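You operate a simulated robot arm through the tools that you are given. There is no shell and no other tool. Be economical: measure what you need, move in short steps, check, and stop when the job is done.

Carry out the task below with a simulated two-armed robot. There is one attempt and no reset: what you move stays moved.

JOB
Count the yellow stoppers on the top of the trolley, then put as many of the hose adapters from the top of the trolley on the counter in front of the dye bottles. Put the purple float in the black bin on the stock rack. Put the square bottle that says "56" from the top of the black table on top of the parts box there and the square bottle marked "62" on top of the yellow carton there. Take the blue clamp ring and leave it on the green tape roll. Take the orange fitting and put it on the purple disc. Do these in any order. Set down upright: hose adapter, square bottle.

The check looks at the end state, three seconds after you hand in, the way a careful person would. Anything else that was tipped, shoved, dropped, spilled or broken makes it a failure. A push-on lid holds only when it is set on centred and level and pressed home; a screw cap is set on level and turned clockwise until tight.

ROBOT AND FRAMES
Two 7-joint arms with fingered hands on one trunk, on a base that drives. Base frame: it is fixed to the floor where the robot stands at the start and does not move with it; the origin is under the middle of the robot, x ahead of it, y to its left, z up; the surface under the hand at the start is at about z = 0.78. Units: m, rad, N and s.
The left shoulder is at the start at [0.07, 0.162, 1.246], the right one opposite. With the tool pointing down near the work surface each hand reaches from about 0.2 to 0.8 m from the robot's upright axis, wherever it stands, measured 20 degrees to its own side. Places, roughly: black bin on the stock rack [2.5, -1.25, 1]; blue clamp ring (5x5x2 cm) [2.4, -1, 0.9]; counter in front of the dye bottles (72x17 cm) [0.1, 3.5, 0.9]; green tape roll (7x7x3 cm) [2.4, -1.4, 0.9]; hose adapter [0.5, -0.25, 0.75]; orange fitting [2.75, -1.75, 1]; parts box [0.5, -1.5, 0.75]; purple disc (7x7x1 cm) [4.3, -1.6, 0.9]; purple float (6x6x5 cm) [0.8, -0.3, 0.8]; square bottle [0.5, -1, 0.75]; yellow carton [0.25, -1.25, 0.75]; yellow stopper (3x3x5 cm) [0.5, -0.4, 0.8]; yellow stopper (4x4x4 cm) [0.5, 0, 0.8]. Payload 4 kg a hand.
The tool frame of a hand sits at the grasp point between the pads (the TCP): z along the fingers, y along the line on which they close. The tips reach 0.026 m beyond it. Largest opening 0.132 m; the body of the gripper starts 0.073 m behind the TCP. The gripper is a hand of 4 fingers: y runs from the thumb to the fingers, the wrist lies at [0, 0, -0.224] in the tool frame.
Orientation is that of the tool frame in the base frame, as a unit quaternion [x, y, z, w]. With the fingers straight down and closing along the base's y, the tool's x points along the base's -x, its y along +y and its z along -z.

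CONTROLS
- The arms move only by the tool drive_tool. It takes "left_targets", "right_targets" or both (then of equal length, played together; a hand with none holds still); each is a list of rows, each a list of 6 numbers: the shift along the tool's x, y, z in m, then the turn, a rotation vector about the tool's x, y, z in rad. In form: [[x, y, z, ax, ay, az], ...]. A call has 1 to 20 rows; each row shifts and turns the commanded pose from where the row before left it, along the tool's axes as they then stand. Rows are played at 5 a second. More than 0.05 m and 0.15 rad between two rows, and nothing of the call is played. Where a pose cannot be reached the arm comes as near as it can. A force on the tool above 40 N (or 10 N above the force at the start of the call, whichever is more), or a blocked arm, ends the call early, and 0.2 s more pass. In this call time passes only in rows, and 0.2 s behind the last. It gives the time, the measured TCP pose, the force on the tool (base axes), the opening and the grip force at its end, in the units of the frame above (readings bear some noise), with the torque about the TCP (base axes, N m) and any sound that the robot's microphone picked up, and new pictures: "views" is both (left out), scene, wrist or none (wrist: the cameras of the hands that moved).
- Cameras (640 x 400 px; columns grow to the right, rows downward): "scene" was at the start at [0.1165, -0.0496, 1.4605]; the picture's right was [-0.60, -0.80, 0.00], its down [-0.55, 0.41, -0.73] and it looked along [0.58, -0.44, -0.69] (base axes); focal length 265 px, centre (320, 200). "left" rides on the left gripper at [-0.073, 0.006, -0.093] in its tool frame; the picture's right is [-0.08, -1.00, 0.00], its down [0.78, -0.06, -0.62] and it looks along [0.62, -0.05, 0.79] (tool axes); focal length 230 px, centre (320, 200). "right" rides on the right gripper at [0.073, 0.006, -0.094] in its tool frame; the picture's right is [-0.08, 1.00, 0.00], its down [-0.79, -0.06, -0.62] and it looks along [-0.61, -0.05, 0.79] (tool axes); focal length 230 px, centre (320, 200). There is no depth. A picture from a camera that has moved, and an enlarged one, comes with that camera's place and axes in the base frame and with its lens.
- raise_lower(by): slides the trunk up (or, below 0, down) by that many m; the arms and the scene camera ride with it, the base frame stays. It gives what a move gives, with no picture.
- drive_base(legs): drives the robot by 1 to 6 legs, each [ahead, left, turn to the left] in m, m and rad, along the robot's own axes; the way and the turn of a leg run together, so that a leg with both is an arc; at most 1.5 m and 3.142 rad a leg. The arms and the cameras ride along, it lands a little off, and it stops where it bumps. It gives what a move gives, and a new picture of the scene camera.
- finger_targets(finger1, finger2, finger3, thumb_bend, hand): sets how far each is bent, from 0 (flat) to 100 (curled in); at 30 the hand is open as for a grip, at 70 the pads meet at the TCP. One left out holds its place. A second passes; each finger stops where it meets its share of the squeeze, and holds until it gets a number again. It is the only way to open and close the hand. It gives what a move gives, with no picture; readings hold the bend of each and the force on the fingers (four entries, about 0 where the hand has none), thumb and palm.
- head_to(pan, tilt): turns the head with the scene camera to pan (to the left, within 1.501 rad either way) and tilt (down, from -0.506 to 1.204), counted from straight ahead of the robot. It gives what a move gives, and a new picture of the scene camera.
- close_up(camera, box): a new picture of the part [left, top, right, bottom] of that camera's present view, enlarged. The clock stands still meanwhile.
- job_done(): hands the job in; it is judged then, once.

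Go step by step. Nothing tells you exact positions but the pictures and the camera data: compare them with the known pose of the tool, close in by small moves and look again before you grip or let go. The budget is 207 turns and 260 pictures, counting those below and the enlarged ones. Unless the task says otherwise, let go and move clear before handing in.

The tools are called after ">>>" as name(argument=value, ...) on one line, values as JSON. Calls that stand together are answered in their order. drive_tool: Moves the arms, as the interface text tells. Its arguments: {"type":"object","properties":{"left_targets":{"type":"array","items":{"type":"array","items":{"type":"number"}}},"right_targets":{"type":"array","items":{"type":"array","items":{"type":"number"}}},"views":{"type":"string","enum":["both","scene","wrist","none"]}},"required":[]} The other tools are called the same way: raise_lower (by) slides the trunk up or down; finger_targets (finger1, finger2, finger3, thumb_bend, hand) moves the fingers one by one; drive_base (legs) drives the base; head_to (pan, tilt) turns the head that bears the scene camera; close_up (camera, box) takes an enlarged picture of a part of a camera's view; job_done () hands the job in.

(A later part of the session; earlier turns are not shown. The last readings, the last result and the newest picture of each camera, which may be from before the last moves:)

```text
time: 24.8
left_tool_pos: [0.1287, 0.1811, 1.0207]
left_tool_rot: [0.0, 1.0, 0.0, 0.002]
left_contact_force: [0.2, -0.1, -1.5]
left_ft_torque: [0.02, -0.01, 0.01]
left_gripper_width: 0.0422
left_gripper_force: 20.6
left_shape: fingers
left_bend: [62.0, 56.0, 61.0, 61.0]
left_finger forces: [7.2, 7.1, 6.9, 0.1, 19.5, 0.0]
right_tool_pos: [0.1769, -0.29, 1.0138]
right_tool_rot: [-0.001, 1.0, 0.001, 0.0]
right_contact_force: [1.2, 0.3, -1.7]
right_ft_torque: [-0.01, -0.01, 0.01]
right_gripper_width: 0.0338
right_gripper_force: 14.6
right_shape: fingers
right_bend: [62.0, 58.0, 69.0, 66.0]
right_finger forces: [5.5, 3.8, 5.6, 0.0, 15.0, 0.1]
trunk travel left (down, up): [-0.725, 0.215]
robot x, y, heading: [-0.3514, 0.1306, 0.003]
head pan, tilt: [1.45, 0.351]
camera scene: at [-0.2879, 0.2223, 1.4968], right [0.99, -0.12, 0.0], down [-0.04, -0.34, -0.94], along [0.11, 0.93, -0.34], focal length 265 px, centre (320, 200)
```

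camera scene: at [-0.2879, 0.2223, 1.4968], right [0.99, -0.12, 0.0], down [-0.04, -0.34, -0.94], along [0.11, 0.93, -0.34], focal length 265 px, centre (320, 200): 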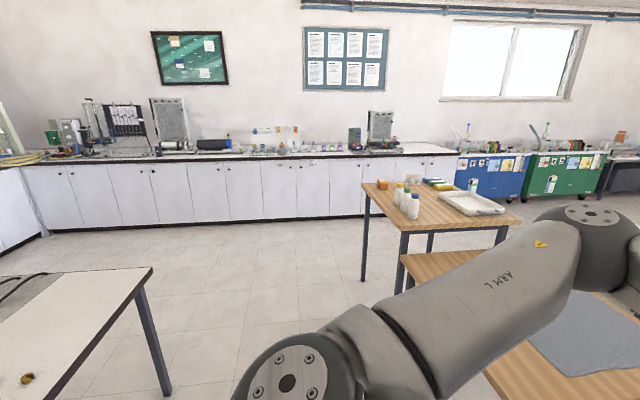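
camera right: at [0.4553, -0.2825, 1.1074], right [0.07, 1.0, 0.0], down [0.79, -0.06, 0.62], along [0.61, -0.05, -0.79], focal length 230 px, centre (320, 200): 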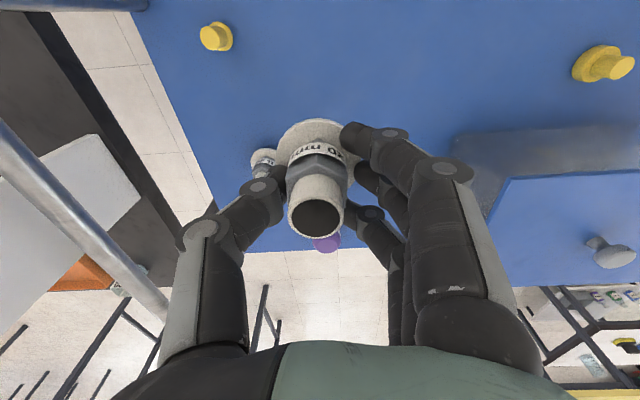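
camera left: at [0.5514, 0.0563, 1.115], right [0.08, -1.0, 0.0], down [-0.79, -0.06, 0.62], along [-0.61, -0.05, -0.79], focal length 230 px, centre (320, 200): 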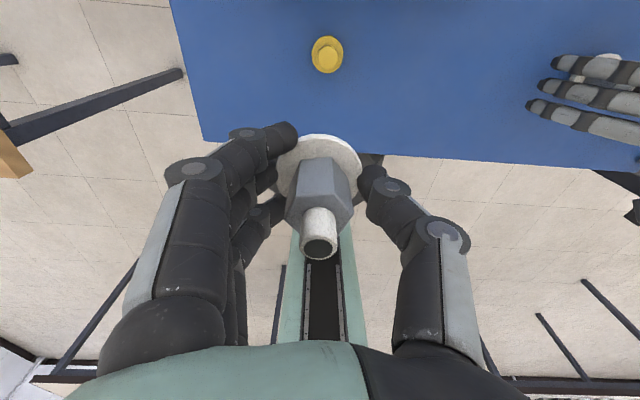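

The counter runs along the far wall. The corridor between the white and the wooden tables is free, so I turn left and drive up it part of the way.

>>> drive_base(legs=[[0, 0, 1.571], [1.4, 0, 0]])

>>> head_to(pan=-0.15, tilt=0.35)

```text
time: 35.6
left_tool_pos: [-0.348, 2.025, 1.0205]
left_tool_rot: [-0.696, 0.718, 0.001, 0.001]
left_contact_force: [0.0, 0.2, -1.7]
left_ft_torque: [-0.03, -0.02, -0.02]
left_gripper_width: 0.042
left_gripper_force: 19.5
left_shape: fingers
left_bend: [62.0, 56.0, 61.0, 62.0]
left_finger forces: [7.2, 6.9, 6.1, 0.1, 19.2, 0.0]
right_tool_pos: [0.1252, 2.0558, 1.0147]
right_tool_rot: [-0.695, 0.719, 0.0, -0.001]
right_contact_force: [0.3, 0.0, -1.8]
right_ft_torque: [0.03, -0.03, 0.01]
right_gripper_width: 0.0274
right_gripper_force: 9.0
right_shape: fingers
right_bend: [63.0, 59.0, 72.0, 67.0]
right_finger forces: [6.5, 2.7, 0.1, 0.0, 9.8, 0.0]
trunk travel left (down, up): [-0.725, 0.215]
robot x, y, heading: [-0.3106, 1.5471, 1.541]
head pan, tilt: [1.45, 0.351]
camera scene: at [-0.4019, 1.6076, 1.4969], right [0.15, 0.99, 0.0], down [0.34, -0.05, -0.94], along [-0.93, 0.14, -0.34], focal length 265 px, centre (320, 200)
```

scene: 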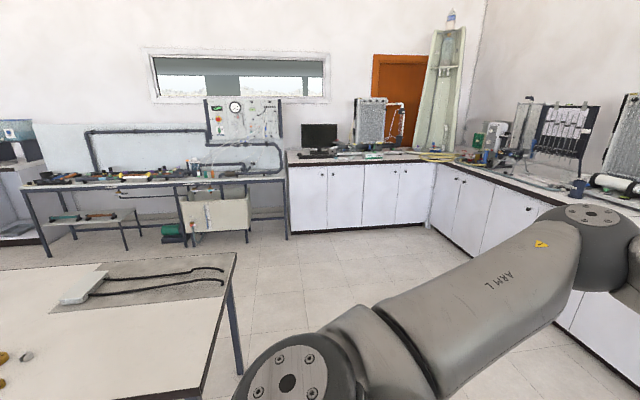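

```text
time: 37.2
left_tool_pos: [-0.3493, 2.0238, 1.0211]
left_tool_rot: [-0.695, 0.719, 0.001, 0.0]
left_contact_force: [0.0, 0.7, -0.8]
left_ft_torque: [-0.01, 0.01, 0.01]
left_gripper_width: 0.0422
left_gripper_force: 19.7
left_shape: fingers
left_bend: [62.0, 56.0, 61.0, 62.0]
left_finger forces: [7.2, 7.1, 6.1, 0.1, 19.2, 0.1]
right_tool_pos: [0.1249, 2.0545, 1.0137]
right_tool_rot: [-0.695, 0.719, 0.0, 0.0]
right_contact_force: [0.0, 0.0, -1.7]
right_ft_torque: [0.01, 0.01, 0.01]
right_gripper_width: 0.0277
right_gripper_force: 9.6
right_shape: fingers
right_bend: [63.0, 59.0, 72.0, 67.0]
right_finger forces: [6.4, 2.7, 0.1, 0.1, 9.8, 0.0]
trunk travel left (down, up): [-0.725, 0.215]
robot x, y, heading: [-0.314, 1.5443, 1.54]
head pan, tilt: [-0.15, 0.351]
camera scene: at [-0.293, 1.6852, 1.4968], right [0.98, -0.18, 0.0], down [-0.06, -0.34, -0.94], along [0.17, 0.92, -0.34], focal length 265 px, centre (320, 200)
```

scene: 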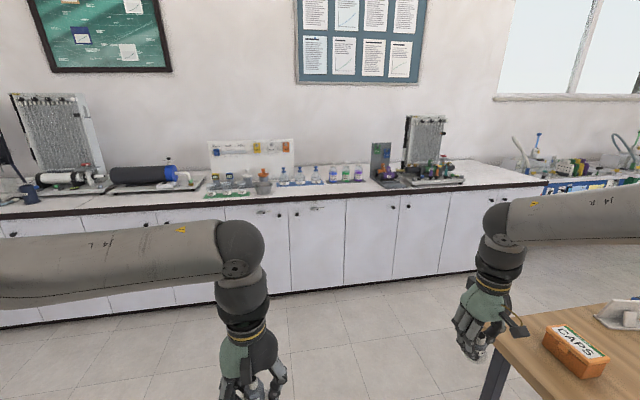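

The right grip has slipped a bit (one finger lost contact). I check it.

>>> close_up(camera="right", box=[160, 100, 480, 300])

>>> close_up(camera="scene", box=[180, 110, 500, 310])

```text
2.00 times, centred on (320, 200) of right
camera zoom: at [0.1192, 1.9816, 1.1065], right [-0.99, 0.11, 0.0], down [0.09, 0.78, 0.62], along [0.07, 0.61, -0.79], focal length 460 px, centre (320, 200)
```

zoom: 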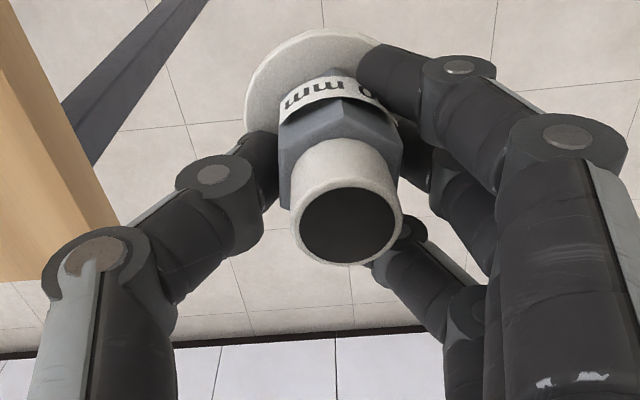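

```text
2.00 times, centred on (340, 210) of scene
camera zoom: at [-0.293, 1.6852, 1.4968], right [0.98, -0.18, 0.0], down [-0.06, -0.34, -0.94], along [0.17, 0.92, -0.34], focal length 530 px, centre (280, 180)
```

zoom: 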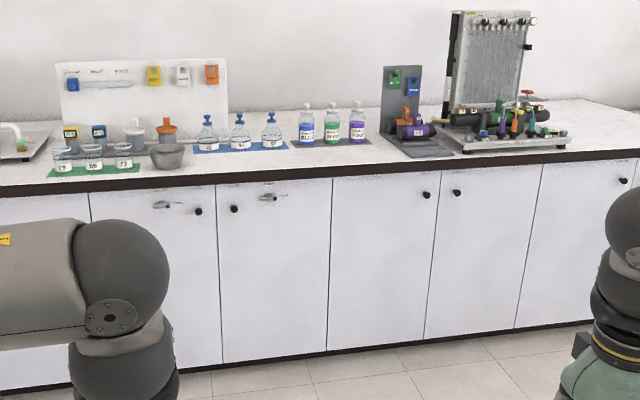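

The right adapter is tilted a little but still held. The dye bottles stand at about x 0.15–0.35, y 3.65, with the counter edge at about y 3.42. I drive forward and then right to face them.

>>> drive_base(legs=[[0, 0, 0.031], [1.25, 0, 0], [0, -0.42, 0]])

>>> head_to(pan=-0.1, tilt=0.6)

```text
time: 46.3
left_tool_pos: [0.1276, 3.2709, 1.0206]
left_tool_rot: [-0.692, 0.722, 0.0, 0.001]
left_contact_force: [-0.4, 0.8, -0.2]
left_ft_torque: [-0.01, 0.0, -0.01]
left_gripper_width: 0.0419
left_gripper_force: 19.8
left_shape: fingers
left_bend: [62.0, 56.0, 61.0, 62.0]
left_finger forces: [7.4, 7.2, 6.2, 0.0, 19.3, 0.0]
right_tool_pos: [0.6011, 3.2977, 1.0148]
right_tool_rot: [-0.692, 0.722, 0.0, 0.0]
right_contact_force: [0.2, 0.3, -0.9]
right_ft_torque: [0.01, -0.03, 0.01]
right_gripper_width: 0.0276
right_gripper_force: 10.2
right_shape: fingers
right_bend: [63.0, 59.0, 72.0, 67.0]
right_finger forces: [6.5, 2.7, 0.0, 0.0, 9.8, 0.1]
trunk travel left (down, up): [-0.725, 0.215]
robot x, y, heading: [0.1609, 2.7898, 1.528]
head pan, tilt: [-0.15, 0.351]
camera scene: at [0.1785, 2.9322, 1.4968], right [0.98, -0.19, 0.0], down [-0.07, -0.34, -0.94], along [0.18, 0.92, -0.34], focal length 265 px, centre (320, 200)
```

scene: 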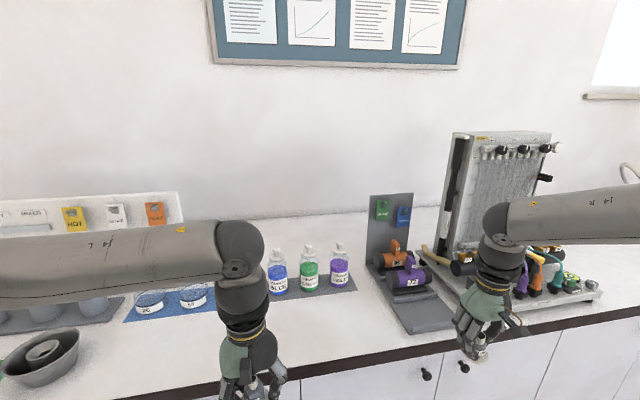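

```text
time: 47.0
left_tool_pos: [0.1273, 3.27, 1.02]
left_tool_rot: [-0.692, 0.722, 0.0, 0.001]
left_contact_force: [0.4, -0.3, -0.8]
left_ft_torque: [0.02, 0.03, 0.01]
left_gripper_width: 0.0422
left_gripper_force: 19.9
left_shape: fingers
left_bend: [62.0, 56.0, 61.0, 62.0]
left_finger forces: [7.2, 7.0, 6.2, 0.0, 19.3, 0.0]
right_tool_pos: [0.6016, 3.2991, 1.0145]
right_tool_rot: [-0.691, 0.723, 0.0, 0.0]
right_contact_force: [0.6, -0.8, -1.0]
right_ft_torque: [0.01, 0.01, 0.02]
right_gripper_width: 0.0277
right_gripper_force: 9.3
right_shape: fingers
right_bend: [63.0, 59.0, 72.0, 67.0]
right_finger forces: [6.5, 2.8, 0.1, 0.0, 9.9, 0.0]
trunk travel left (down, up): [-0.725, 0.215]
robot x, y, heading: [0.1567, 2.7942, 1.532]
head pan, tilt: [-0.099, 0.6]
camera scene: at [0.1746, 2.9284, 1.4741], right [0.99, -0.14, 0.0], down [-0.08, -0.56, -0.83], along [0.12, 0.82, -0.56], focal length 265 px, centre (320, 200)
```

scene: 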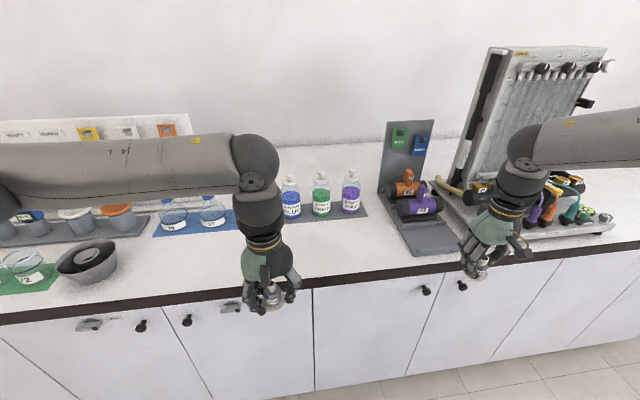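

The BLUE, GREEN and VIOLET dye bottles stand at x≈0.2–0.37, y≈3.68, with a free strip from y≈3.42 to 3.62 in front. I drive closer and set down the left adapter first.

>>> drive_base(legs=[[0.22, 0, 0.039]])

>>> close_up(camera="left", box=[0, 0, 640, 400])

```text
time: 48.7
left_tool_pos: [0.1149, 3.487, 1.0197]
left_tool_rot: [-0.703, 0.711, 0.001, 0.001]
left_contact_force: [0.0, -0.6, -1.3]
left_ft_torque: [0.0, 0.02, 0.02]
left_gripper_width: 0.0418
left_gripper_force: 19.9
left_shape: fingers
left_bend: [62.0, 56.0, 61.0, 62.0]
left_finger forces: [7.3, 7.1, 6.2, 0.0, 19.2, 0.0]
right_tool_pos: [0.589, 3.5313, 1.0154]
right_tool_rot: [-0.705, 0.709, 0.0, 0.0]
right_contact_force: [0.1, 0.3, -0.9]
right_ft_torque: [0.01, 0.02, 0.0]
right_gripper_width: 0.0278
right_gripper_force: 9.0
right_shape: fingers
right_bend: [63.0, 59.0, 72.0, 67.0]
right_finger forces: [6.5, 2.8, 0.0, 0.0, 9.9, 0.0]
trunk travel left (down, up): [-0.725, 0.215]
robot x, y, heading: [0.165, 3.0062, 1.563]
head pan, tilt: [-0.099, 0.6]
camera scene: at [0.1747, 3.1461, 1.4742], right [0.99, -0.11, 0.0], down [-0.06, -0.56, -0.83], along [0.09, 0.82, -0.56], focal length 265 px, centre (320, 200)
```

scene: 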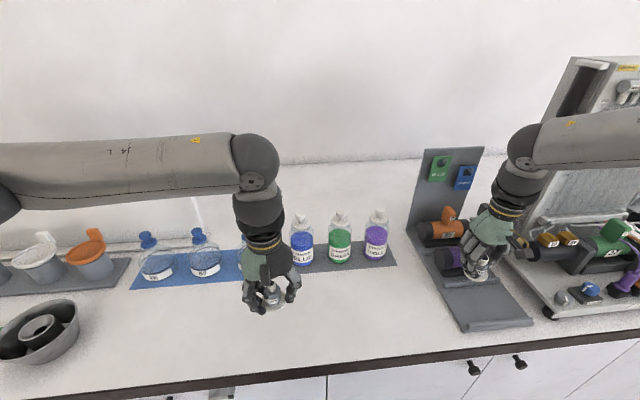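

```text
1.00 times, centred on (320, 200) of left (not enlarged: the box is as wide or as high as the picture)
camera zoom: at [0.1107, 3.5591, 1.1153], right [1.0, 0.07, 0.0], down [0.05, -0.79, 0.61], along [0.04, -0.61, -0.79], focal length 230 px, centre (320, 200)
```

zoom: 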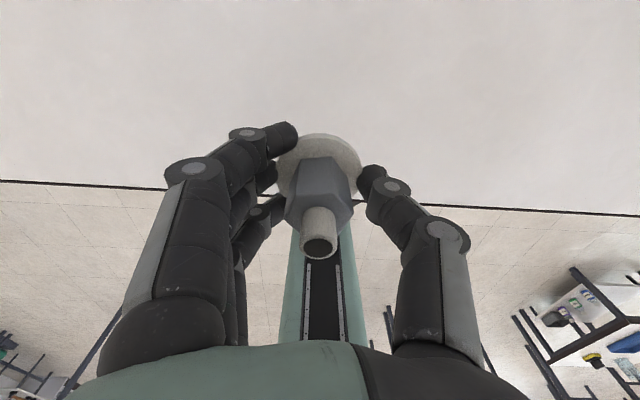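

The strip is clear. I shift the left hand right to x≈0.18 and lower it close to the counter.

>>> drive_tool(left_targets=[[-0.01, -0.03, 0, 0, 0, 0], [-0.01, -0.03, 0, 0, 0, 0], [0, 0, 0.03, 0, 0, 0], [0, 0, 0.03, 0, 0, 0], [0, 0, 0.01, 0, 0, 0]], views="both")

```text
time: 49.9
left_tool_pos: [0.1784, 3.5068, 0.9496]
left_tool_rot: [-0.704, 0.71, 0.001, -0.001]
left_contact_force: [-0.2, -0.3, -1.6]
left_ft_torque: [-0.02, -0.01, 0.03]
left_gripper_width: 0.0418
left_gripper_force: 19.6
left_shape: fingers
left_bend: [62.0, 56.0, 61.0, 62.0]
left_finger forces: [7.4, 7.1, 6.2, 0.1, 19.2, 0.0]
right_tool_pos: [0.5896, 3.5314, 1.0139]
right_tool_rot: [-0.704, 0.71, -0.001, -0.001]
right_contact_force: [0.7, -0.1, -1.3]
right_ft_torque: [0.04, -0.02, 0.0]
right_gripper_width: 0.0276
right_gripper_force: 9.4
right_shape: fingers
right_bend: [63.0, 59.0, 72.0, 67.0]
right_finger forces: [6.5, 2.7, 0.0, 0.0, 9.9, 0.1]
trunk travel left (down, up): [-0.725, 0.215]
robot x, y, heading: [0.1641, 3.0091, 1.565]
head pan, tilt: [-0.099, 0.6]
camera scene: at [0.1754, 3.1475, 1.474], right [0.99, -0.11, 0.0], down [-0.06, -0.56, -0.82], along [0.09, 0.82, -0.57], focal length 265 px, centre (320, 200)
camera left: at [0.1732, 3.5787, 1.0436], right [1.0, 0.07, 0.0], down [0.06, -0.79, 0.62], along [0.04, -0.61, -0.79], focal length 230 px, centre (320, 200)
```

scene: 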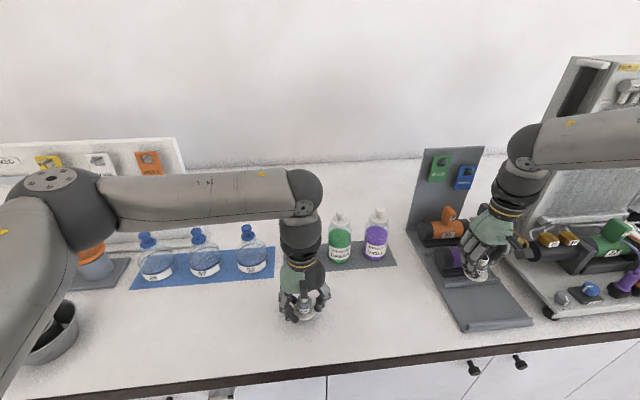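
left: 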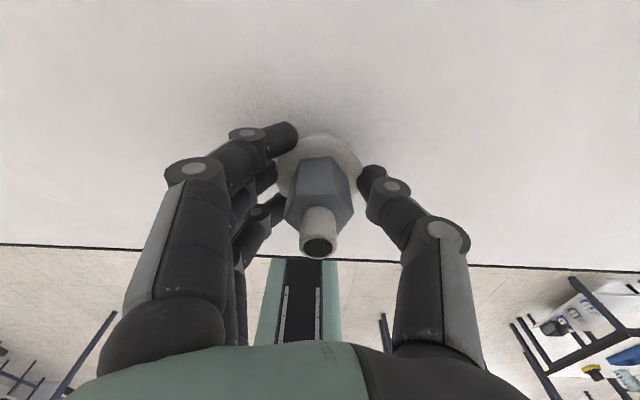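

Near the counter; I lower in small steps, watching force.

>>> drive_tool(left_targets=[[0, 0, 0.003, 0, 0, 0], [0, 0, 0.003, 0, 0, 0]], views="none")

>>> drive_tool(left_targets=[[0, 0, 0.003, 0, 0, 0]], views="none")

```text
time: 50.5
left_tool_pos: [0.177, 3.5076, 0.9443]
left_tool_rot: [-0.705, 0.71, 0.001, 0.001]
left_contact_force: [0.2, -1.3, -1.6]
left_ft_torque: [0.01, -0.01, 0.0]
left_gripper_width: 0.0422
left_gripper_force: 19.9
left_shape: fingers
left_bend: [62.0, 56.0, 61.0, 62.0]
left_finger forces: [7.5, 7.1, 6.3, 0.1, 19.2, 0.1]
right_tool_pos: [0.5899, 3.5324, 1.0136]
right_tool_rot: [-0.704, 0.71, -0.001, 0.0]
right_contact_force: [0.8, 0.4, -2.0]
right_ft_torque: [0.02, 0.0, -0.01]
right_gripper_width: 0.0274
right_gripper_force: 9.4
right_shape: fingers
right_bend: [63.0, 59.0, 72.0, 67.0]
right_finger forces: [6.5, 2.7, 0.0, 0.1, 9.8, 0.1]
trunk travel left (down, up): [-0.725, 0.215]
robot x, y, heading: [0.1595, 3.012, 1.557]
head pan, tilt: [-0.099, 0.6]
```

```text
time: 50.9
left_tool_pos: [0.1769, 3.5074, 0.9423]
left_tool_rot: [-0.704, 0.71, 0.001, 0.001]
left_contact_force: [-0.6, 0.8, 3.2]
left_ft_torque: [-0.01, 0.01, 0.01]
left_gripper_width: 0.0419
left_gripper_force: 20.6
left_shape: fingers
left_bend: [62.0, 56.0, 61.0, 62.0]
left_finger forces: [7.9, 7.3, 6.8, 0.0, 19.8, 0.0]
right_tool_pos: [0.5896, 3.531, 1.0146]
right_tool_rot: [-0.704, 0.71, 0.0, 0.0]
right_contact_force: [-0.1, -0.4, -0.9]
right_ft_torque: [0.0, -0.04, 0.0]
right_gripper_width: 0.0276
right_gripper_force: 9.9
right_shape: fingers
right_bend: [63.0, 59.0, 72.0, 67.0]
right_finger forces: [6.5, 2.7, 0.0, 0.1, 9.9, 0.0]
trunk travel left (down, up): [-0.725, 0.215]
robot x, y, heading: [0.1631, 3.0069, 1.566]
head pan, tilt: [-0.099, 0.6]
```

Contact felt at TCP z≈0.942. I release the left hand and raise it.

>>> finger_targets(hand="left", finger1=30, finger2=30, finger3=30, thumb_bend=30)

>>> drive_tool(left_targets=[[0, 0, -0.04, 0, 0, 0], [0, 0, -0.04, 0, 0, 0], [0, 0, -0.04, 0, 0, 0], [0.03, 0.04, 0, 0, 0, 0], [0.03, 0.04, 0, 0, 0, 0], [0.03, 0.04, 0, 0, 0, 0], [0.03, 0.04, 0, 0, 0, 0]], views="both")

```text
time: 51.9
left_tool_pos: [0.1763, 3.5084, 0.9402]
left_tool_rot: [-0.704, 0.71, 0.001, 0.001]
left_contact_force: [-0.2, 0.5, -0.6]
left_ft_torque: [-0.02, 0.02, 0.03]
left_gripper_width: 0.1357
left_gripper_force: 0.0
left_shape: fingers
left_bend: [30.0, 30.0, 30.0, 30.0]
left_finger forces: [0.1, 0.0, 0.0, 0.0, 0.1, 0.0]
right_tool_pos: [0.5886, 3.5318, 1.0144]
right_tool_rot: [-0.703, 0.711, 0.0, 0.0]
right_contact_force: [0.5, -0.3, -1.2]
right_ft_torque: [0.01, 0.02, -0.01]
right_gripper_width: 0.0276
right_gripper_force: 9.2
right_shape: fingers
right_bend: [63.0, 59.0, 72.0, 67.0]
right_finger forces: [6.5, 2.7, 0.0, 0.0, 9.9, 0.0]
trunk travel left (down, up): [-0.725, 0.215]
robot x, y, heading: [0.1625, 3.0072, 1.563]
head pan, tilt: [-0.099, 0.6]
```

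```text
time: 53.5
left_tool_pos: [0.0121, 3.3877, 1.0609]
left_tool_rot: [-0.705, 0.71, 0.001, 0.002]
left_contact_force: [-1.2, -0.2, -0.3]
left_ft_torque: [-0.01, -0.01, 0.0]
left_gripper_width: 0.1362
left_gripper_force: 0.1
left_shape: fingers
left_bend: [30.0, 30.0, 30.0, 30.0]
left_finger forces: [0.0, 0.1, 0.0, 0.0, 0.1, 0.0]
right_tool_pos: [0.5863, 3.5292, 1.0173]
right_tool_rot: [-0.705, 0.71, 0.0, 0.001]
right_contact_force: [-0.9, -0.8, -1.4]
right_ft_torque: [0.0, -0.01, -0.01]
right_gripper_width: 0.0276
right_gripper_force: 9.6
right_shape: fingers
right_bend: [63.0, 59.0, 72.0, 67.0]
right_finger forces: [6.5, 2.7, 0.1, 0.0, 10.0, 0.0]
trunk travel left (down, up): [-0.725, 0.215]
robot x, y, heading: [0.1637, 3.0085, 1.564]
head pan, tilt: [-0.099, 0.6]
camera scene: at [0.1715, 3.145, 1.4743], right [0.99, -0.11, 0.0], down [-0.06, -0.56, -0.83], along [0.09, 0.82, -0.56], focal length 265 px, centre (320, 200)
camera left: at [0.0064, 3.4595, 1.155], right [1.0, 0.07, 0.0], down [0.05, -0.79, 0.61], along [0.04, -0.61, -0.79], focal length 230 px, centre (320, 200)
```

scene: 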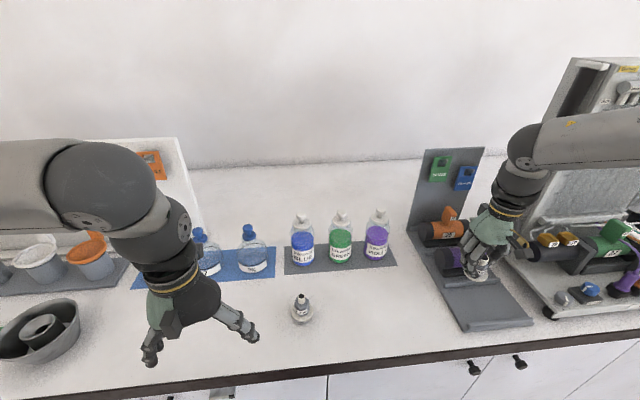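
left: 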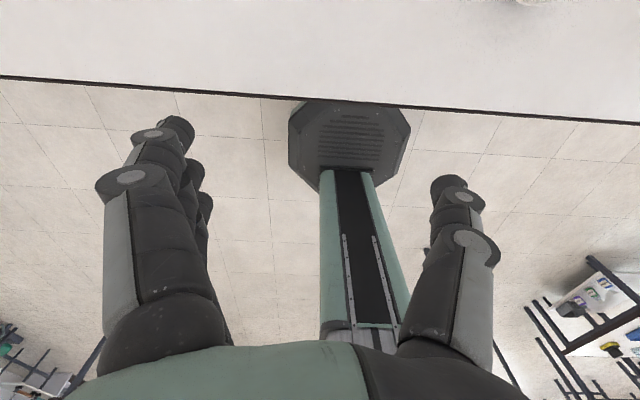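

The left adapter stands upright in front of BLUE. I step the base left and bring the right hand to x≈0.35.

>>> drive_base(legs=[[0, 0.15, 0]])

>>> drive_tool(right_targets=[[0, 0.03, 0, 0, 0, 0], [0, 0.03, 0, 0, 0, 0], [0, 0.028, 0, 0, 0, 0], [0.02, 0, 0.03, 0, 0, 0]], views="both")

```text
time: 54.9
left_tool_pos: [-0.1334, 3.3909, 1.0601]
left_tool_rot: [-0.703, 0.711, 0.001, 0.0]
left_contact_force: [0.1, -0.3, 0.8]
left_ft_torque: [0.05, 0.02, 0.01]
left_gripper_width: 0.136
left_gripper_force: 0.0
left_shape: fingers
left_bend: [30.0, 30.0, 30.0, 30.0]
left_finger forces: [0.0, 0.1, 0.0, 0.0, 0.0, 0.1]
right_tool_pos: [0.4409, 3.5333, 1.0133]
right_tool_rot: [-0.704, 0.711, -0.001, -0.002]
right_contact_force: [-0.3, 0.2, -0.5]
right_ft_torque: [0.03, 0.02, -0.03]
right_gripper_width: 0.0276
right_gripper_force: 9.2
right_shape: fingers
right_bend: [63.0, 59.0, 72.0, 67.0]
right_finger forces: [6.3, 2.7, 0.0, 0.0, 9.9, 0.0]
trunk travel left (down, up): [-0.725, 0.215]
robot x, y, heading: [0.0091, 3.0114, 1.56]
head pan, tilt: [-0.099, 0.6]
camera scene: at [0.0263, 3.1487, 1.474], right [0.99, -0.11, 0.0], down [-0.06, -0.56, -0.82], along [0.09, 0.82, -0.57], focal length 265 px, centre (320, 200)
```

scene: 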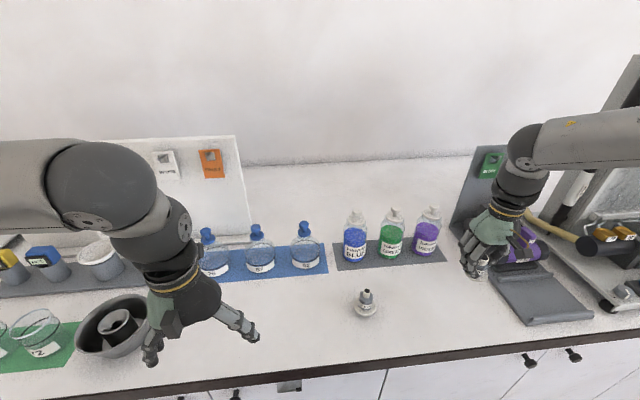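

```text
time: 55.9
left_tool_pos: [-0.1343, 3.3913, 1.0603]
left_tool_rot: [-0.704, 0.71, 0.002, 0.0]
left_contact_force: [0.0, 0.1, 0.9]
left_ft_torque: [0.01, 0.03, 0.01]
left_gripper_width: 0.1359
left_gripper_force: 0.2
left_shape: fingers
left_bend: [30.0, 30.0, 30.0, 30.0]
left_finger forces: [0.0, 0.0, 0.1, 0.0, 0.0, 0.0]
right_tool_pos: [0.353, 3.5129, 0.9845]
right_tool_rot: [-0.703, 0.712, 0.0, -0.002]
right_contact_force: [0.1, 0.2, -0.6]
right_ft_torque: [-0.02, 0.04, -0.01]
right_gripper_width: 0.0277
right_gripper_force: 9.3
right_shape: fingers
right_bend: [63.0, 59.0, 72.0, 67.0]
right_finger forces: [6.4, 2.8, 0.0, 0.0, 9.8, 0.0]
trunk travel left (down, up): [-0.725, 0.215]
robot x, y, heading: [0.0124, 3.0123, 1.563]
head pan, tilt: [-0.099, 0.6]
camera scene: at [0.0258, 3.1482, 1.4741], right [0.99, -0.11, 0.0], down [-0.06, -0.56, -0.82], along [0.09, 0.82, -0.57], focal length 265 px, centre (320, 200)
camera right: at [0.3487, 3.4385, 1.0771], right [-1.0, 0.09, 0.0], down [0.07, 0.78, 0.62], along [0.05, 0.61, -0.79], focal length 230 px, centre (320, 200)
```

scene: 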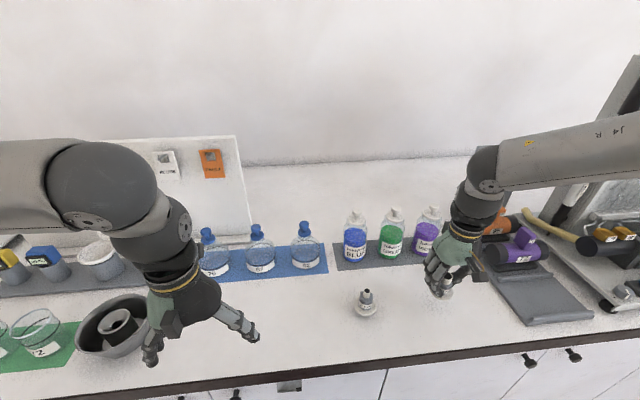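
right: 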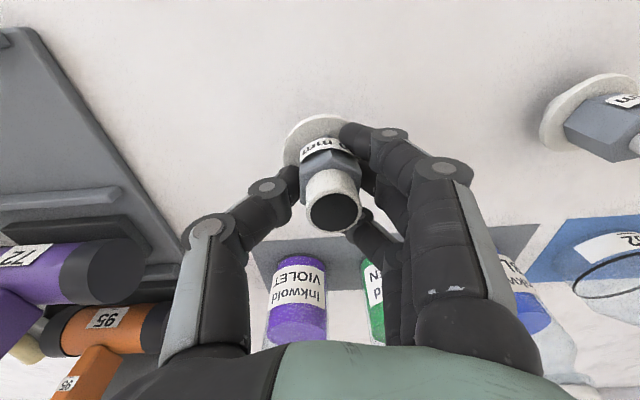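

The right adapter is nearly upright above the free strip. I lower it in small steps until contact.

>>> drive_tool(right_targets=[[0, 0, 0.015, 0, 0, 0], [0, 0, 0.01, 0, 0, 0]], views="none")

>>> drive_tool(right_targets=[[0, 0, 0.004, 0, 0, 0], [0, 0, 0.004, 0, 0, 0]], views="wrist")

```text
time: 56.5
left_tool_pos: [-0.1353, 3.3919, 1.0614]
left_tool_rot: [-0.703, 0.711, 0.001, 0.001]
left_contact_force: [0.0, -0.2, 0.4]
left_ft_torque: [-0.03, -0.03, 0.0]
left_gripper_width: 0.1359
left_gripper_force: 0.0
left_shape: fingers
left_bend: [30.0, 30.0, 30.0, 30.0]
left_finger forces: [0.0, 0.1, 0.1, 0.1, 0.0, 0.1]
right_tool_pos: [0.3526, 3.5134, 0.9575]
right_tool_rot: [-0.703, 0.712, -0.001, -0.001]
right_contact_force: [0.2, 0.2, -0.5]
right_ft_torque: [0.0, -0.01, -0.01]
right_gripper_width: 0.0277
right_gripper_force: 9.5
right_shape: fingers
right_bend: [63.0, 59.0, 72.0, 67.0]
right_finger forces: [6.4, 2.8, 0.1, 0.0, 9.7, 0.1]
trunk travel left (down, up): [-0.725, 0.215]
robot x, y, heading: [0.0112, 3.0104, 1.561]
head pan, tilt: [-0.099, 0.6]
```

```text
time: 57.1
left_tool_pos: [-0.1367, 3.3906, 1.0611]
left_tool_rot: [-0.703, 0.711, 0.001, 0.002]
left_contact_force: [-0.1, -0.3, -1.0]
left_ft_torque: [0.01, 0.05, 0.0]
left_gripper_width: 0.1357
left_gripper_force: 0.0
left_shape: fingers
left_bend: [30.0, 30.0, 30.0, 30.0]
left_finger forces: [0.0, 0.0, 0.0, 0.1, 0.0, 0.0]
right_tool_pos: [0.351, 3.5131, 0.953]
right_tool_rot: [-0.703, 0.711, 0.001, 0.003]
right_contact_force: [2.9, 2.2, 12.9]
right_ft_torque: [-0.03, 0.11, 0.04]
right_gripper_width: 0.0275
right_gripper_force: 16.5
right_shape: fingers
right_bend: [64.0, 60.0, 72.0, 67.0]
right_finger forces: [6.0, 8.9, 0.0, 0.1, 18.0, 0.0]
trunk travel left (down, up): [-0.725, 0.215]
robot x, y, heading: [0.0117, 3.0125, 1.562]
head pan, tilt: [-0.099, 0.6]
camera right: at [0.3465, 3.4388, 1.0449], right [-1.0, 0.09, 0.0], down [0.07, 0.78, 0.62], along [0.06, 0.62, -0.78], focal length 230 px, centre (320, 200)
```

right: 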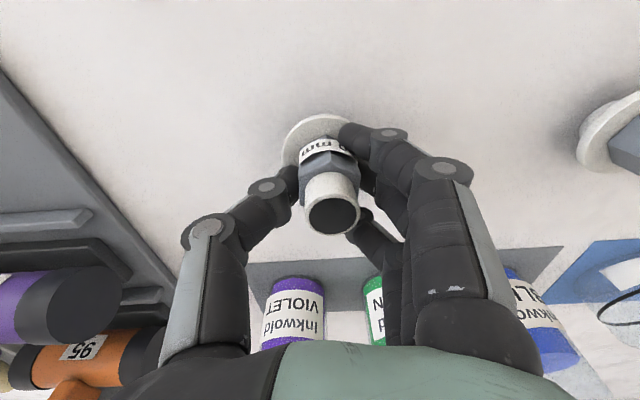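

Contact came with one edge first; I press gently a little more so that it levels out.

>>> drive_tool(right_targets=[[0, 0, 0.003, 0, 0, 0], [0, 0, 0.003, 0, 0, 0]], views="wrist")

```text
time: 57.7
left_tool_pos: [-0.1364, 3.3903, 1.0619]
left_tool_rot: [-0.703, 0.711, 0.001, 0.001]
left_contact_force: [0.6, 0.2, -0.3]
left_ft_torque: [-0.05, 0.01, 0.0]
left_gripper_width: 0.1357
left_gripper_force: 0.0
left_shape: fingers
left_bend: [30.0, 30.0, 30.0, 30.0]
left_finger forces: [0.0, 0.0, 0.0, 0.0, 0.0, 0.0]
right_tool_pos: [0.3499, 3.515, 0.951]
right_tool_rot: [-0.703, 0.711, 0.004, 0.005]
right_contact_force: [1.3, -5.0, 24.8]
right_ft_torque: [-0.4, 0.33, 0.02]
right_gripper_width: 0.0272
right_gripper_force: 22.6
right_shape: fingers
right_bend: [66.0, 63.0, 72.0, 68.0]
right_finger forces: [10.4, 15.7, 0.0, 0.0, 19.3, 0.0]
trunk travel left (down, up): [-0.725, 0.215]
robot x, y, heading: [0.0121, 3.0087, 1.565]
head pan, tilt: [-0.099, 0.6]
stopped in row 2 (right hand): the force on the tool passed its limit at 43 N (the readings are from after the stop); the commanded pose is now the measured one
camera right: at [0.3457, 3.4402, 1.0436], right [-1.0, 0.09, 0.0], down [0.07, 0.78, 0.63], along [0.05, 0.62, -0.78], focal length 230 px, centre (320, 200)
```

right: 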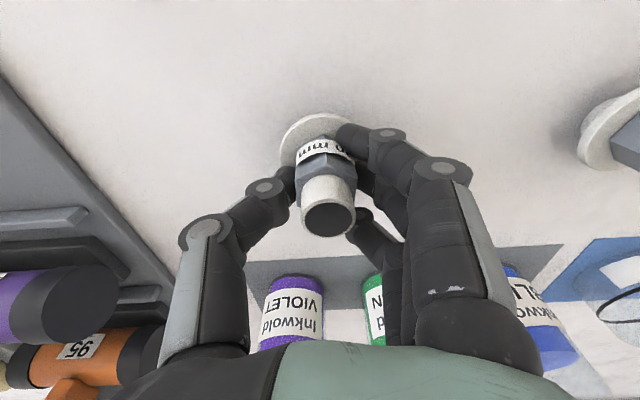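

It has levelled. I release and lift.

>>> finger_targets(hand="right", finger1=30, finger2=30, finger3=30, thumb_bend=30)

>>> drive_tool(right_targets=[[0, 0, -0.03, 0, 0, 0], [0, 0, -0.04, 0, 0, 0], [0, 0, -0.04, 0, 0, 0], [0.03, -0.03, 0, 0, 0, 0], [0.03, -0.03, 0, 0, 0, 0], [0.03, -0.03, 0, 0, 0, 0]], views="scene")

```text
time: 58.7
left_tool_pos: [-0.1358, 3.3919, 1.06]
left_tool_rot: [-0.703, 0.711, 0.0, 0.0]
left_contact_force: [-0.3, -0.4, 0.4]
left_ft_torque: [0.02, 0.01, -0.02]
left_gripper_width: 0.1358
left_gripper_force: 0.1
left_shape: fingers
left_bend: [30.0, 30.0, 30.0, 30.0]
left_finger forces: [0.1, 0.0, 0.0, 0.0, 0.0, 0.1]
right_tool_pos: [0.3514, 3.516, 0.9481]
right_tool_rot: [-0.703, 0.712, 0.002, 0.002]
right_contact_force: [0.1, 0.5, 0.1]
right_ft_torque: [-0.07, 0.0, 0.02]
right_gripper_width: 0.1361
right_gripper_force: 0.1
right_shape: fingers
right_bend: [30.0, 30.0, 30.0, 30.0]
right_finger forces: [0.0, 0.0, 0.1, 0.0, 0.4, 0.1]
trunk travel left (down, up): [-0.725, 0.215]
robot x, y, heading: [0.0114, 3.0081, 1.557]
head pan, tilt: [-0.099, 0.6]
```

```text
time: 60.1
left_tool_pos: [-0.1349, 3.3899, 1.0611]
left_tool_rot: [-0.703, 0.711, 0.001, 0.001]
left_contact_force: [0.3, -0.2, 0.5]
left_ft_torque: [0.01, 0.03, -0.03]
left_gripper_width: 0.1357
left_gripper_force: 0.1
left_shape: fingers
left_bend: [30.0, 30.0, 30.0, 30.0]
left_finger forces: [0.0, 0.0, 0.0, 0.0, 0.0, 0.0]
right_tool_pos: [0.4412, 3.4238, 1.0606]
right_tool_rot: [-0.704, 0.71, 0.005, 0.004]
right_contact_force: [-0.1, -0.7, -0.1]
right_ft_torque: [0.01, 0.01, 0.01]
right_gripper_width: 0.1364
right_gripper_force: 0.1
right_shape: fingers
right_bend: [30.0, 30.0, 30.0, 30.0]
right_finger forces: [0.1, 0.1, 0.1, 0.1, 0.0, 0.0]
trunk travel left (down, up): [-0.725, 0.215]
robot x, y, heading: [0.014, 3.0095, 1.56]
head pan, tilt: [-0.099, 0.6]
camera scene: at [0.0244, 3.1467, 1.4743], right [0.99, -0.11, 0.0], down [-0.06, -0.56, -0.83], along [0.09, 0.82, -0.56], focal length 265 px, centre (320, 200)
```

scene: 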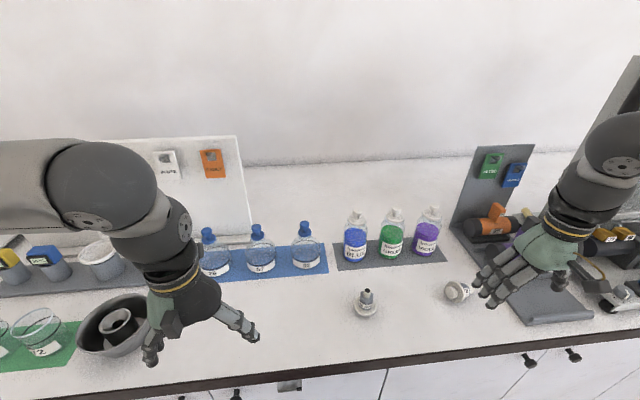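

The second adapter tipped over on release. I look closely at how it lies.

>>> close_up(camera="scene", box=[340, 240, 500, 340])

>>> close_up(camera="right", box=[0, 0, 640, 400])

```text
4.00 times, centred on (420, 290) of scene
camera zoom: at [0.0244, 3.1467, 1.4743], right [0.99, -0.11, 0.0], down [-0.06, -0.56, -0.83], along [0.09, 0.82, -0.56], focal length 1059 px, centre (-80, -160)
```

zoom: 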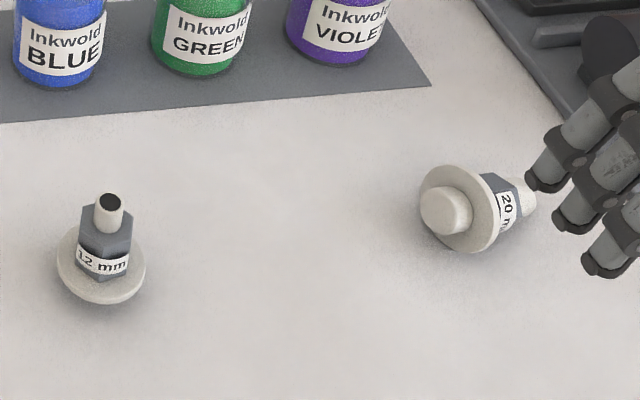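

```text
1.00 times, centred on (320, 200) of right (not enlarged: the box is as wide or as high as the picture)
camera zoom: at [0.4371, 3.3495, 1.1528], right [-1.0, 0.09, 0.0], down [0.07, 0.78, 0.62], along [0.05, 0.62, -0.78], focal length 230 px, centre (320, 200)
```

zoom: 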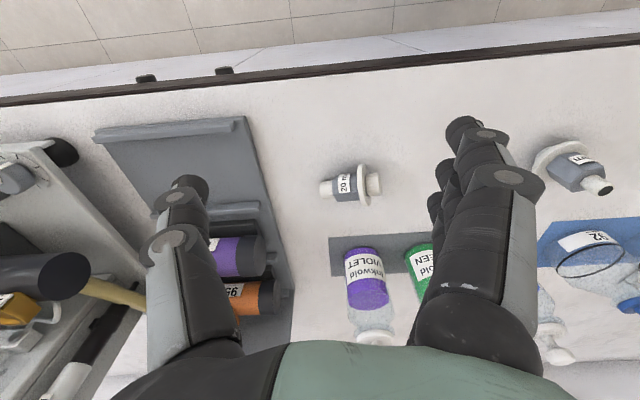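

The adapter has a stub under its flange and lies with its spout toward +x, at about (0.41, 3.51). To stand it up, I turn the base to face +x so that the left hand can grip it across y and pitch it upright.

>>> drive_base(legs=[[0, 0, -1.56]])

>>> head_to(pan=0.8, tilt=0.75)

```text
time: 64.2
left_tool_pos: [0.3905, 3.1663, 1.0597]
left_tool_rot: [-0.006, 1.0, 0.001, 0.001]
left_contact_force: [-0.2, 0.2, -0.6]
left_ft_torque: [0.02, 0.06, -0.02]
left_gripper_width: 0.1358
left_gripper_force: 0.0
left_shape: fingers
left_bend: [30.0, 30.0, 30.0, 30.0]
left_finger forces: [0.0, 0.0, 0.0, 0.0, 0.1, 0.0]
right_tool_pos: [0.4379, 2.5923, 1.0609]
right_tool_rot: [-0.005, 1.0, 0.0, 0.004]
right_contact_force: [1.1, 0.3, -0.7]
right_ft_torque: [0.01, 0.0, -0.01]
right_gripper_width: 0.1364
right_gripper_force: 0.1
right_shape: fingers
right_bend: [30.0, 30.0, 30.0, 30.0]
right_finger forces: [0.0, 0.1, 0.0, 0.0, 0.1, 0.1]
trunk travel left (down, up): [-0.725, 0.215]
robot x, y, heading: [0.0126, 3.0091, 0.009]
head pan, tilt: [-0.099, 0.6]
camera scene: at [0.1517, 3.0033, 1.4741], right [-0.09, -1.0, 0.0], down [-0.56, 0.05, -0.82], along [0.82, -0.07, -0.57], focal length 265 px, centre (320, 200)
```

scene: 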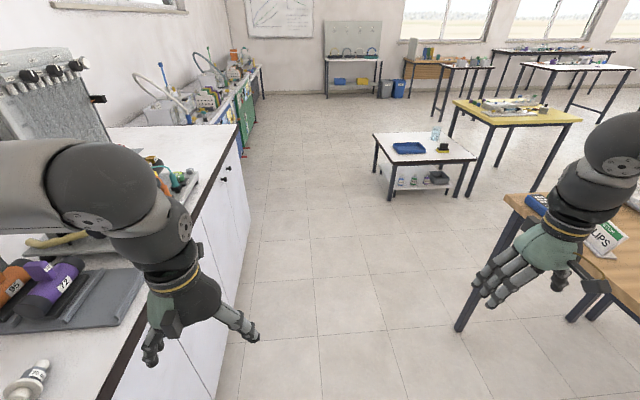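

```text
time: 65.5
left_tool_pos: [0.3906, 3.1674, 1.0606]
left_tool_rot: [-0.006, 1.0, 0.0, 0.0]
left_contact_force: [-1.1, 0.7, 0.7]
left_ft_torque: [0.01, -0.01, -0.04]
left_gripper_width: 0.1359
left_gripper_force: 0.0
left_shape: fingers
left_bend: [30.0, 30.0, 30.0, 30.0]
left_finger forces: [0.0, 0.1, 0.1, 0.0, 0.1, 0.1]
right_tool_pos: [0.4389, 2.592, 1.0616]
right_tool_rot: [-0.005, 1.0, 0.0, 0.005]
right_contact_force: [1.4, 0.3, -0.4]
right_ft_torque: [-0.02, 0.0, 0.0]
right_gripper_width: 0.1361
right_gripper_force: 0.0
right_shape: fingers
right_bend: [30.0, 30.0, 30.0, 30.0]
right_finger forces: [0.0, 0.1, 0.0, 0.0, 0.0, 0.0]
trunk travel left (down, up): [-0.725, 0.215]
robot x, y, heading: [0.0127, 3.012, 0.012]
head pan, tilt: [0.799, 0.75]
camera scene: at [0.1207, 3.071, 1.4612], right [0.72, -0.69, 0.0], down [-0.47, -0.49, -0.73], along [0.5, 0.53, -0.68], focal length 265 px, centre (320, 200)
```

scene: 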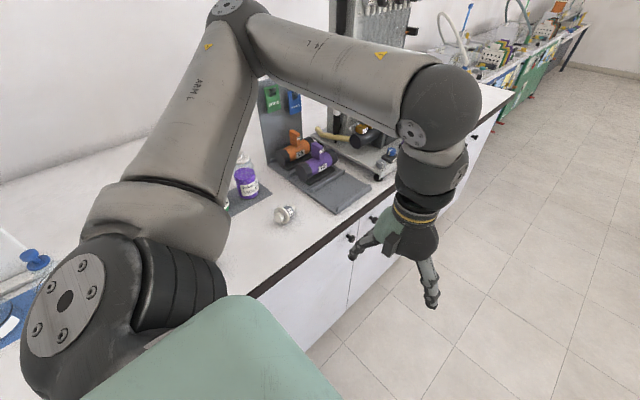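

The adapter is at about (0.41, 3.515). I bring the left hand above it.

>>> drive_tool(left_targets=[[-0.003, 0.045, 0, 0, 0, 0], [-0.003, 0.045, 0, 0, 0, 0], [-0.003, 0.045, 0, 0, 0, 0], [-0.003, 0.045, 0, 0, 0, 0], [-0.003, 0.045, 0, 0, 0, 0], [-0.003, 0.045, 0, 0, 0, 0], [0, 0.045, 0, 0, 0, 0], [0, 0.03, 0.02, 0, 0, 0]], views="both")

```text
time: 67.2
left_tool_pos: [0.4418, 3.4881, 1.0221]
left_tool_rot: [-0.007, 1.0, -0.001, 0.001]
left_contact_force: [0.8, -0.7, 0.5]
left_ft_torque: [-0.03, 0.0, -0.04]
left_gripper_width: 0.1357
left_gripper_force: 0.0
left_shape: fingers
left_bend: [30.0, 30.0, 30.0, 30.0]
left_finger forces: [0.0, 0.0, 0.0, 0.0, 0.1, 0.1]
left hand out of reach, approached as far as the arm can: row 6, 7, 8
right_tool_pos: [0.4378, 2.594, 1.0611]
right_tool_rot: [-0.007, 1.0, 0.0, 0.004]
right_contact_force: [-0.2, 0.2, 0.1]
right_ft_torque: [0.01, 0.02, 0.01]
right_gripper_width: 0.1363
right_gripper_force: 0.0
right_shape: fingers
right_bend: [30.0, 30.0, 30.0, 30.0]
right_finger forces: [0.1, 0.0, 0.0, 0.1, 0.0, 0.0]
trunk travel left (down, up): [-0.725, 0.215]
robot x, y, heading: [0.0122, 3.0078, 0.011]
head pan, tilt: [0.799, 0.75]
camera scene: at [0.12, 3.0732, 1.4612], right [0.73, -0.69, 0.0], down [-0.47, -0.5, -0.73], along [0.5, 0.53, -0.68], focal length 265 px, centre (320, 200)
camera left: at [0.5151, 3.4941, 1.1151], right [0.09, -1.0, 0.0], down [-0.79, -0.07, 0.62], along [-0.61, -0.06, -0.79], focal length 230 px, centre (320, 200)
```

scene: 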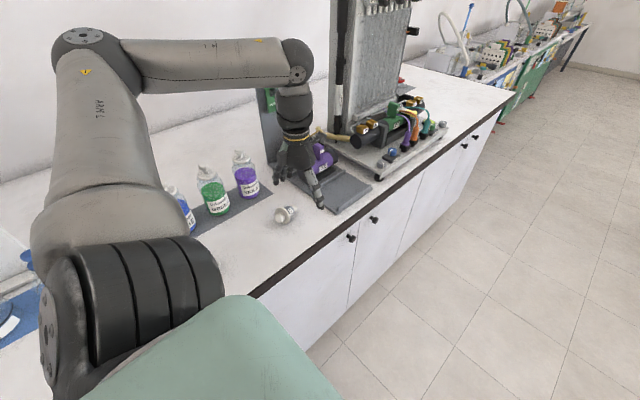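
left: 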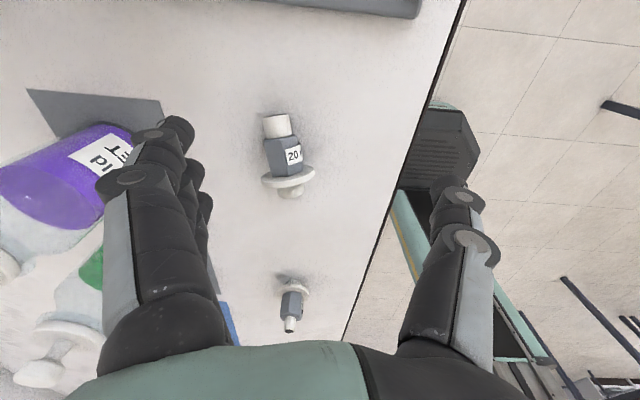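

The arm is at a joint limit here. I retract the hand, back the base up by 0.13 and move it 0.09 toward the counter, for a better relative position.

>>> drive_tool(left_targets=[[0, -0.04, -0.02, 0, 0, 0], [0, -0.045, 0, 0, 0, 0], [0, -0.045, 0, 0, 0, 0], [0, -0.03, 0, 0, 0, 0]], views="none")

>>> drive_base(legs=[[-0.13, 0.09, 0]])

```text
time: 68.2
left_tool_pos: [0.4443, 3.3217, 1.0409]
left_tool_rot: [-0.007, 1.0, 0.001, 0.0]
left_contact_force: [-0.2, -0.2, 0.0]
left_ft_torque: [0.02, -0.03, -0.02]
left_gripper_width: 0.1359
left_gripper_force: 0.1
left_shape: fingers
left_bend: [30.0, 30.0, 30.0, 30.0]
left_finger forces: [0.1, 0.0, 0.1, 0.0, 0.1, 0.0]
right_tool_pos: [0.4383, 2.5916, 1.0603]
right_tool_rot: [-0.006, 1.0, 0.001, 0.005]
right_contact_force: [-0.7, -0.6, -0.3]
right_ft_torque: [0.02, -0.03, 0.0]
right_gripper_width: 0.1362
right_gripper_force: 0.0
right_shape: fingers
right_bend: [30.0, 30.0, 30.0, 30.0]
right_finger forces: [0.0, 0.0, 0.0, 0.1, 0.0, 0.0]
trunk travel left (down, up): [-0.725, 0.215]
robot x, y, heading: [0.016, 3.01, 0.012]
head pan, tilt: [0.799, 0.75]
```

```text
time: 69.7
left_tool_pos: [0.3136, 3.4122, 1.0405]
left_tool_rot: [-0.007, 1.0, 0.001, 0.0]
left_contact_force: [0.0, -0.5, -0.1]
left_ft_torque: [0.03, -0.01, -0.03]
left_gripper_width: 0.136
left_gripper_force: 0.1
left_shape: fingers
left_bend: [30.0, 30.0, 30.0, 30.0]
left_finger forces: [0.0, 0.0, 0.0, 0.0, 0.0, 0.1]
right_tool_pos: [0.3103, 2.6822, 1.059]
right_tool_rot: [-0.007, 1.0, 0.001, 0.003]
right_contact_force: [-0.5, -0.3, 0.9]
right_ft_torque: [0.0, 0.01, 0.0]
right_gripper_width: 0.1359
right_gripper_force: 0.1
right_shape: fingers
right_bend: [30.0, 30.0, 30.0, 30.0]
right_finger forces: [0.1, 0.1, 0.0, 0.0, 0.1, 0.0]
trunk travel left (down, up): [-0.725, 0.215]
robot x, y, heading: [-0.1123, 3.0986, 0.015]
head pan, tilt: [0.799, 0.75]
camera scene: at [-0.0081, 3.1594, 1.461], right [0.73, -0.69, 0.0], down [-0.47, -0.5, -0.73], along [0.5, 0.53, -0.68], focal length 265 px, centre (320, 200)
```

scene: 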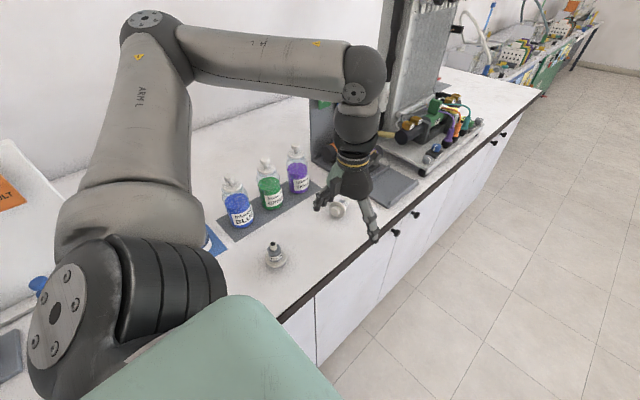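

I yaw the hand to the adapter's axis and move above it.

>>> drive_tool(left_targets=[[0, 0, 0, 0, 0, -0.1], [0, 0, 0, 0, 0, -0.1], [-0.034, 0.02, 0, 0, 0, 0], [-0.034, 0.02, 0, 0, 0, 0], [-0.034, 0.02, 0, 0, 0, 0], [-0.034, 0.02, 0, 0, 0, 0], [0, 0, 0.02, 0, 0.12, 0], [0, 0, 0.02, 0, 0.13, 0]], views="both")

```text
time: 71.5
left_tool_pos: [0.4312, 3.5206, 0.997]
left_tool_rot: [-0.106, 0.987, -0.013, -0.124]
left_contact_force: [-0.7, 0.4, -0.1]
left_ft_torque: [-0.01, 0.03, 0.0]
left_gripper_width: 0.136
left_gripper_force: 0.0
left_shape: fingers
left_bend: [30.0, 30.0, 30.0, 30.0]
left_finger forces: [0.0, 0.1, 0.0, 0.1, 0.0, 0.1]
right_tool_pos: [0.311, 2.6821, 1.0602]
right_tool_rot: [-0.007, 1.0, 0.002, 0.004]
right_contact_force: [0.5, 0.2, -0.8]
right_ft_torque: [0.06, 0.03, 0.04]
right_gripper_width: 0.1361
right_gripper_force: 0.1
right_shape: fingers
right_bend: [30.0, 30.0, 30.0, 30.0]
right_finger forces: [0.1, 0.0, 0.0, 0.0, 0.1, 0.1]
trunk travel left (down, up): [-0.725, 0.215]
robot x, y, heading: [-0.1211, 3.0992, 0.016]
head pan, tilt: [0.799, 0.75]
camera scene: at [-0.0077, 3.1596, 1.4611], right [0.73, -0.69, 0.0], down [-0.47, -0.5, -0.73], along [0.5, 0.53, -0.68], focal length 265 px, centre (320, 200)
camera left: at [0.5211, 3.5446, 1.0699], right [0.28, -0.96, -0.02], down [-0.58, -0.19, 0.79], along [-0.76, -0.21, -0.61], focal length 230 px, centre (320, 200)
```

scene: 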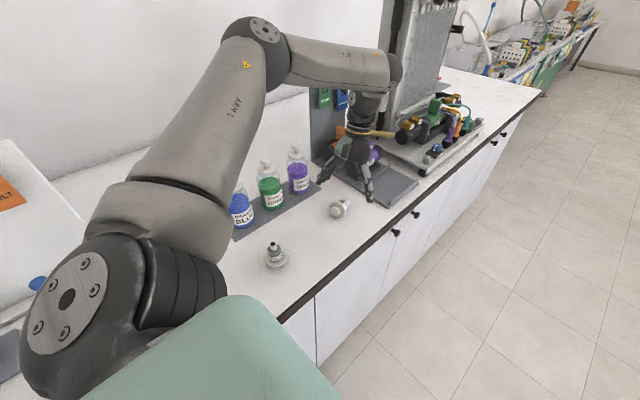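
left: 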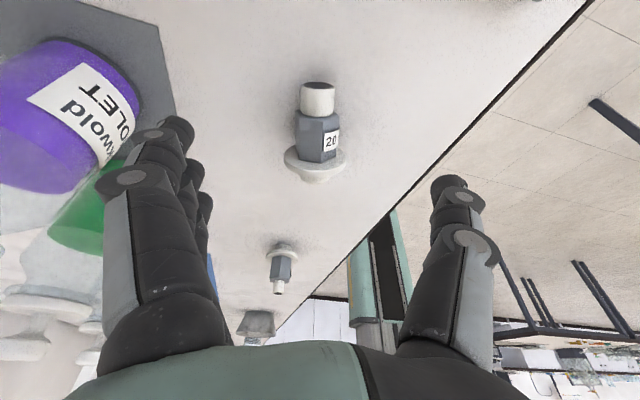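

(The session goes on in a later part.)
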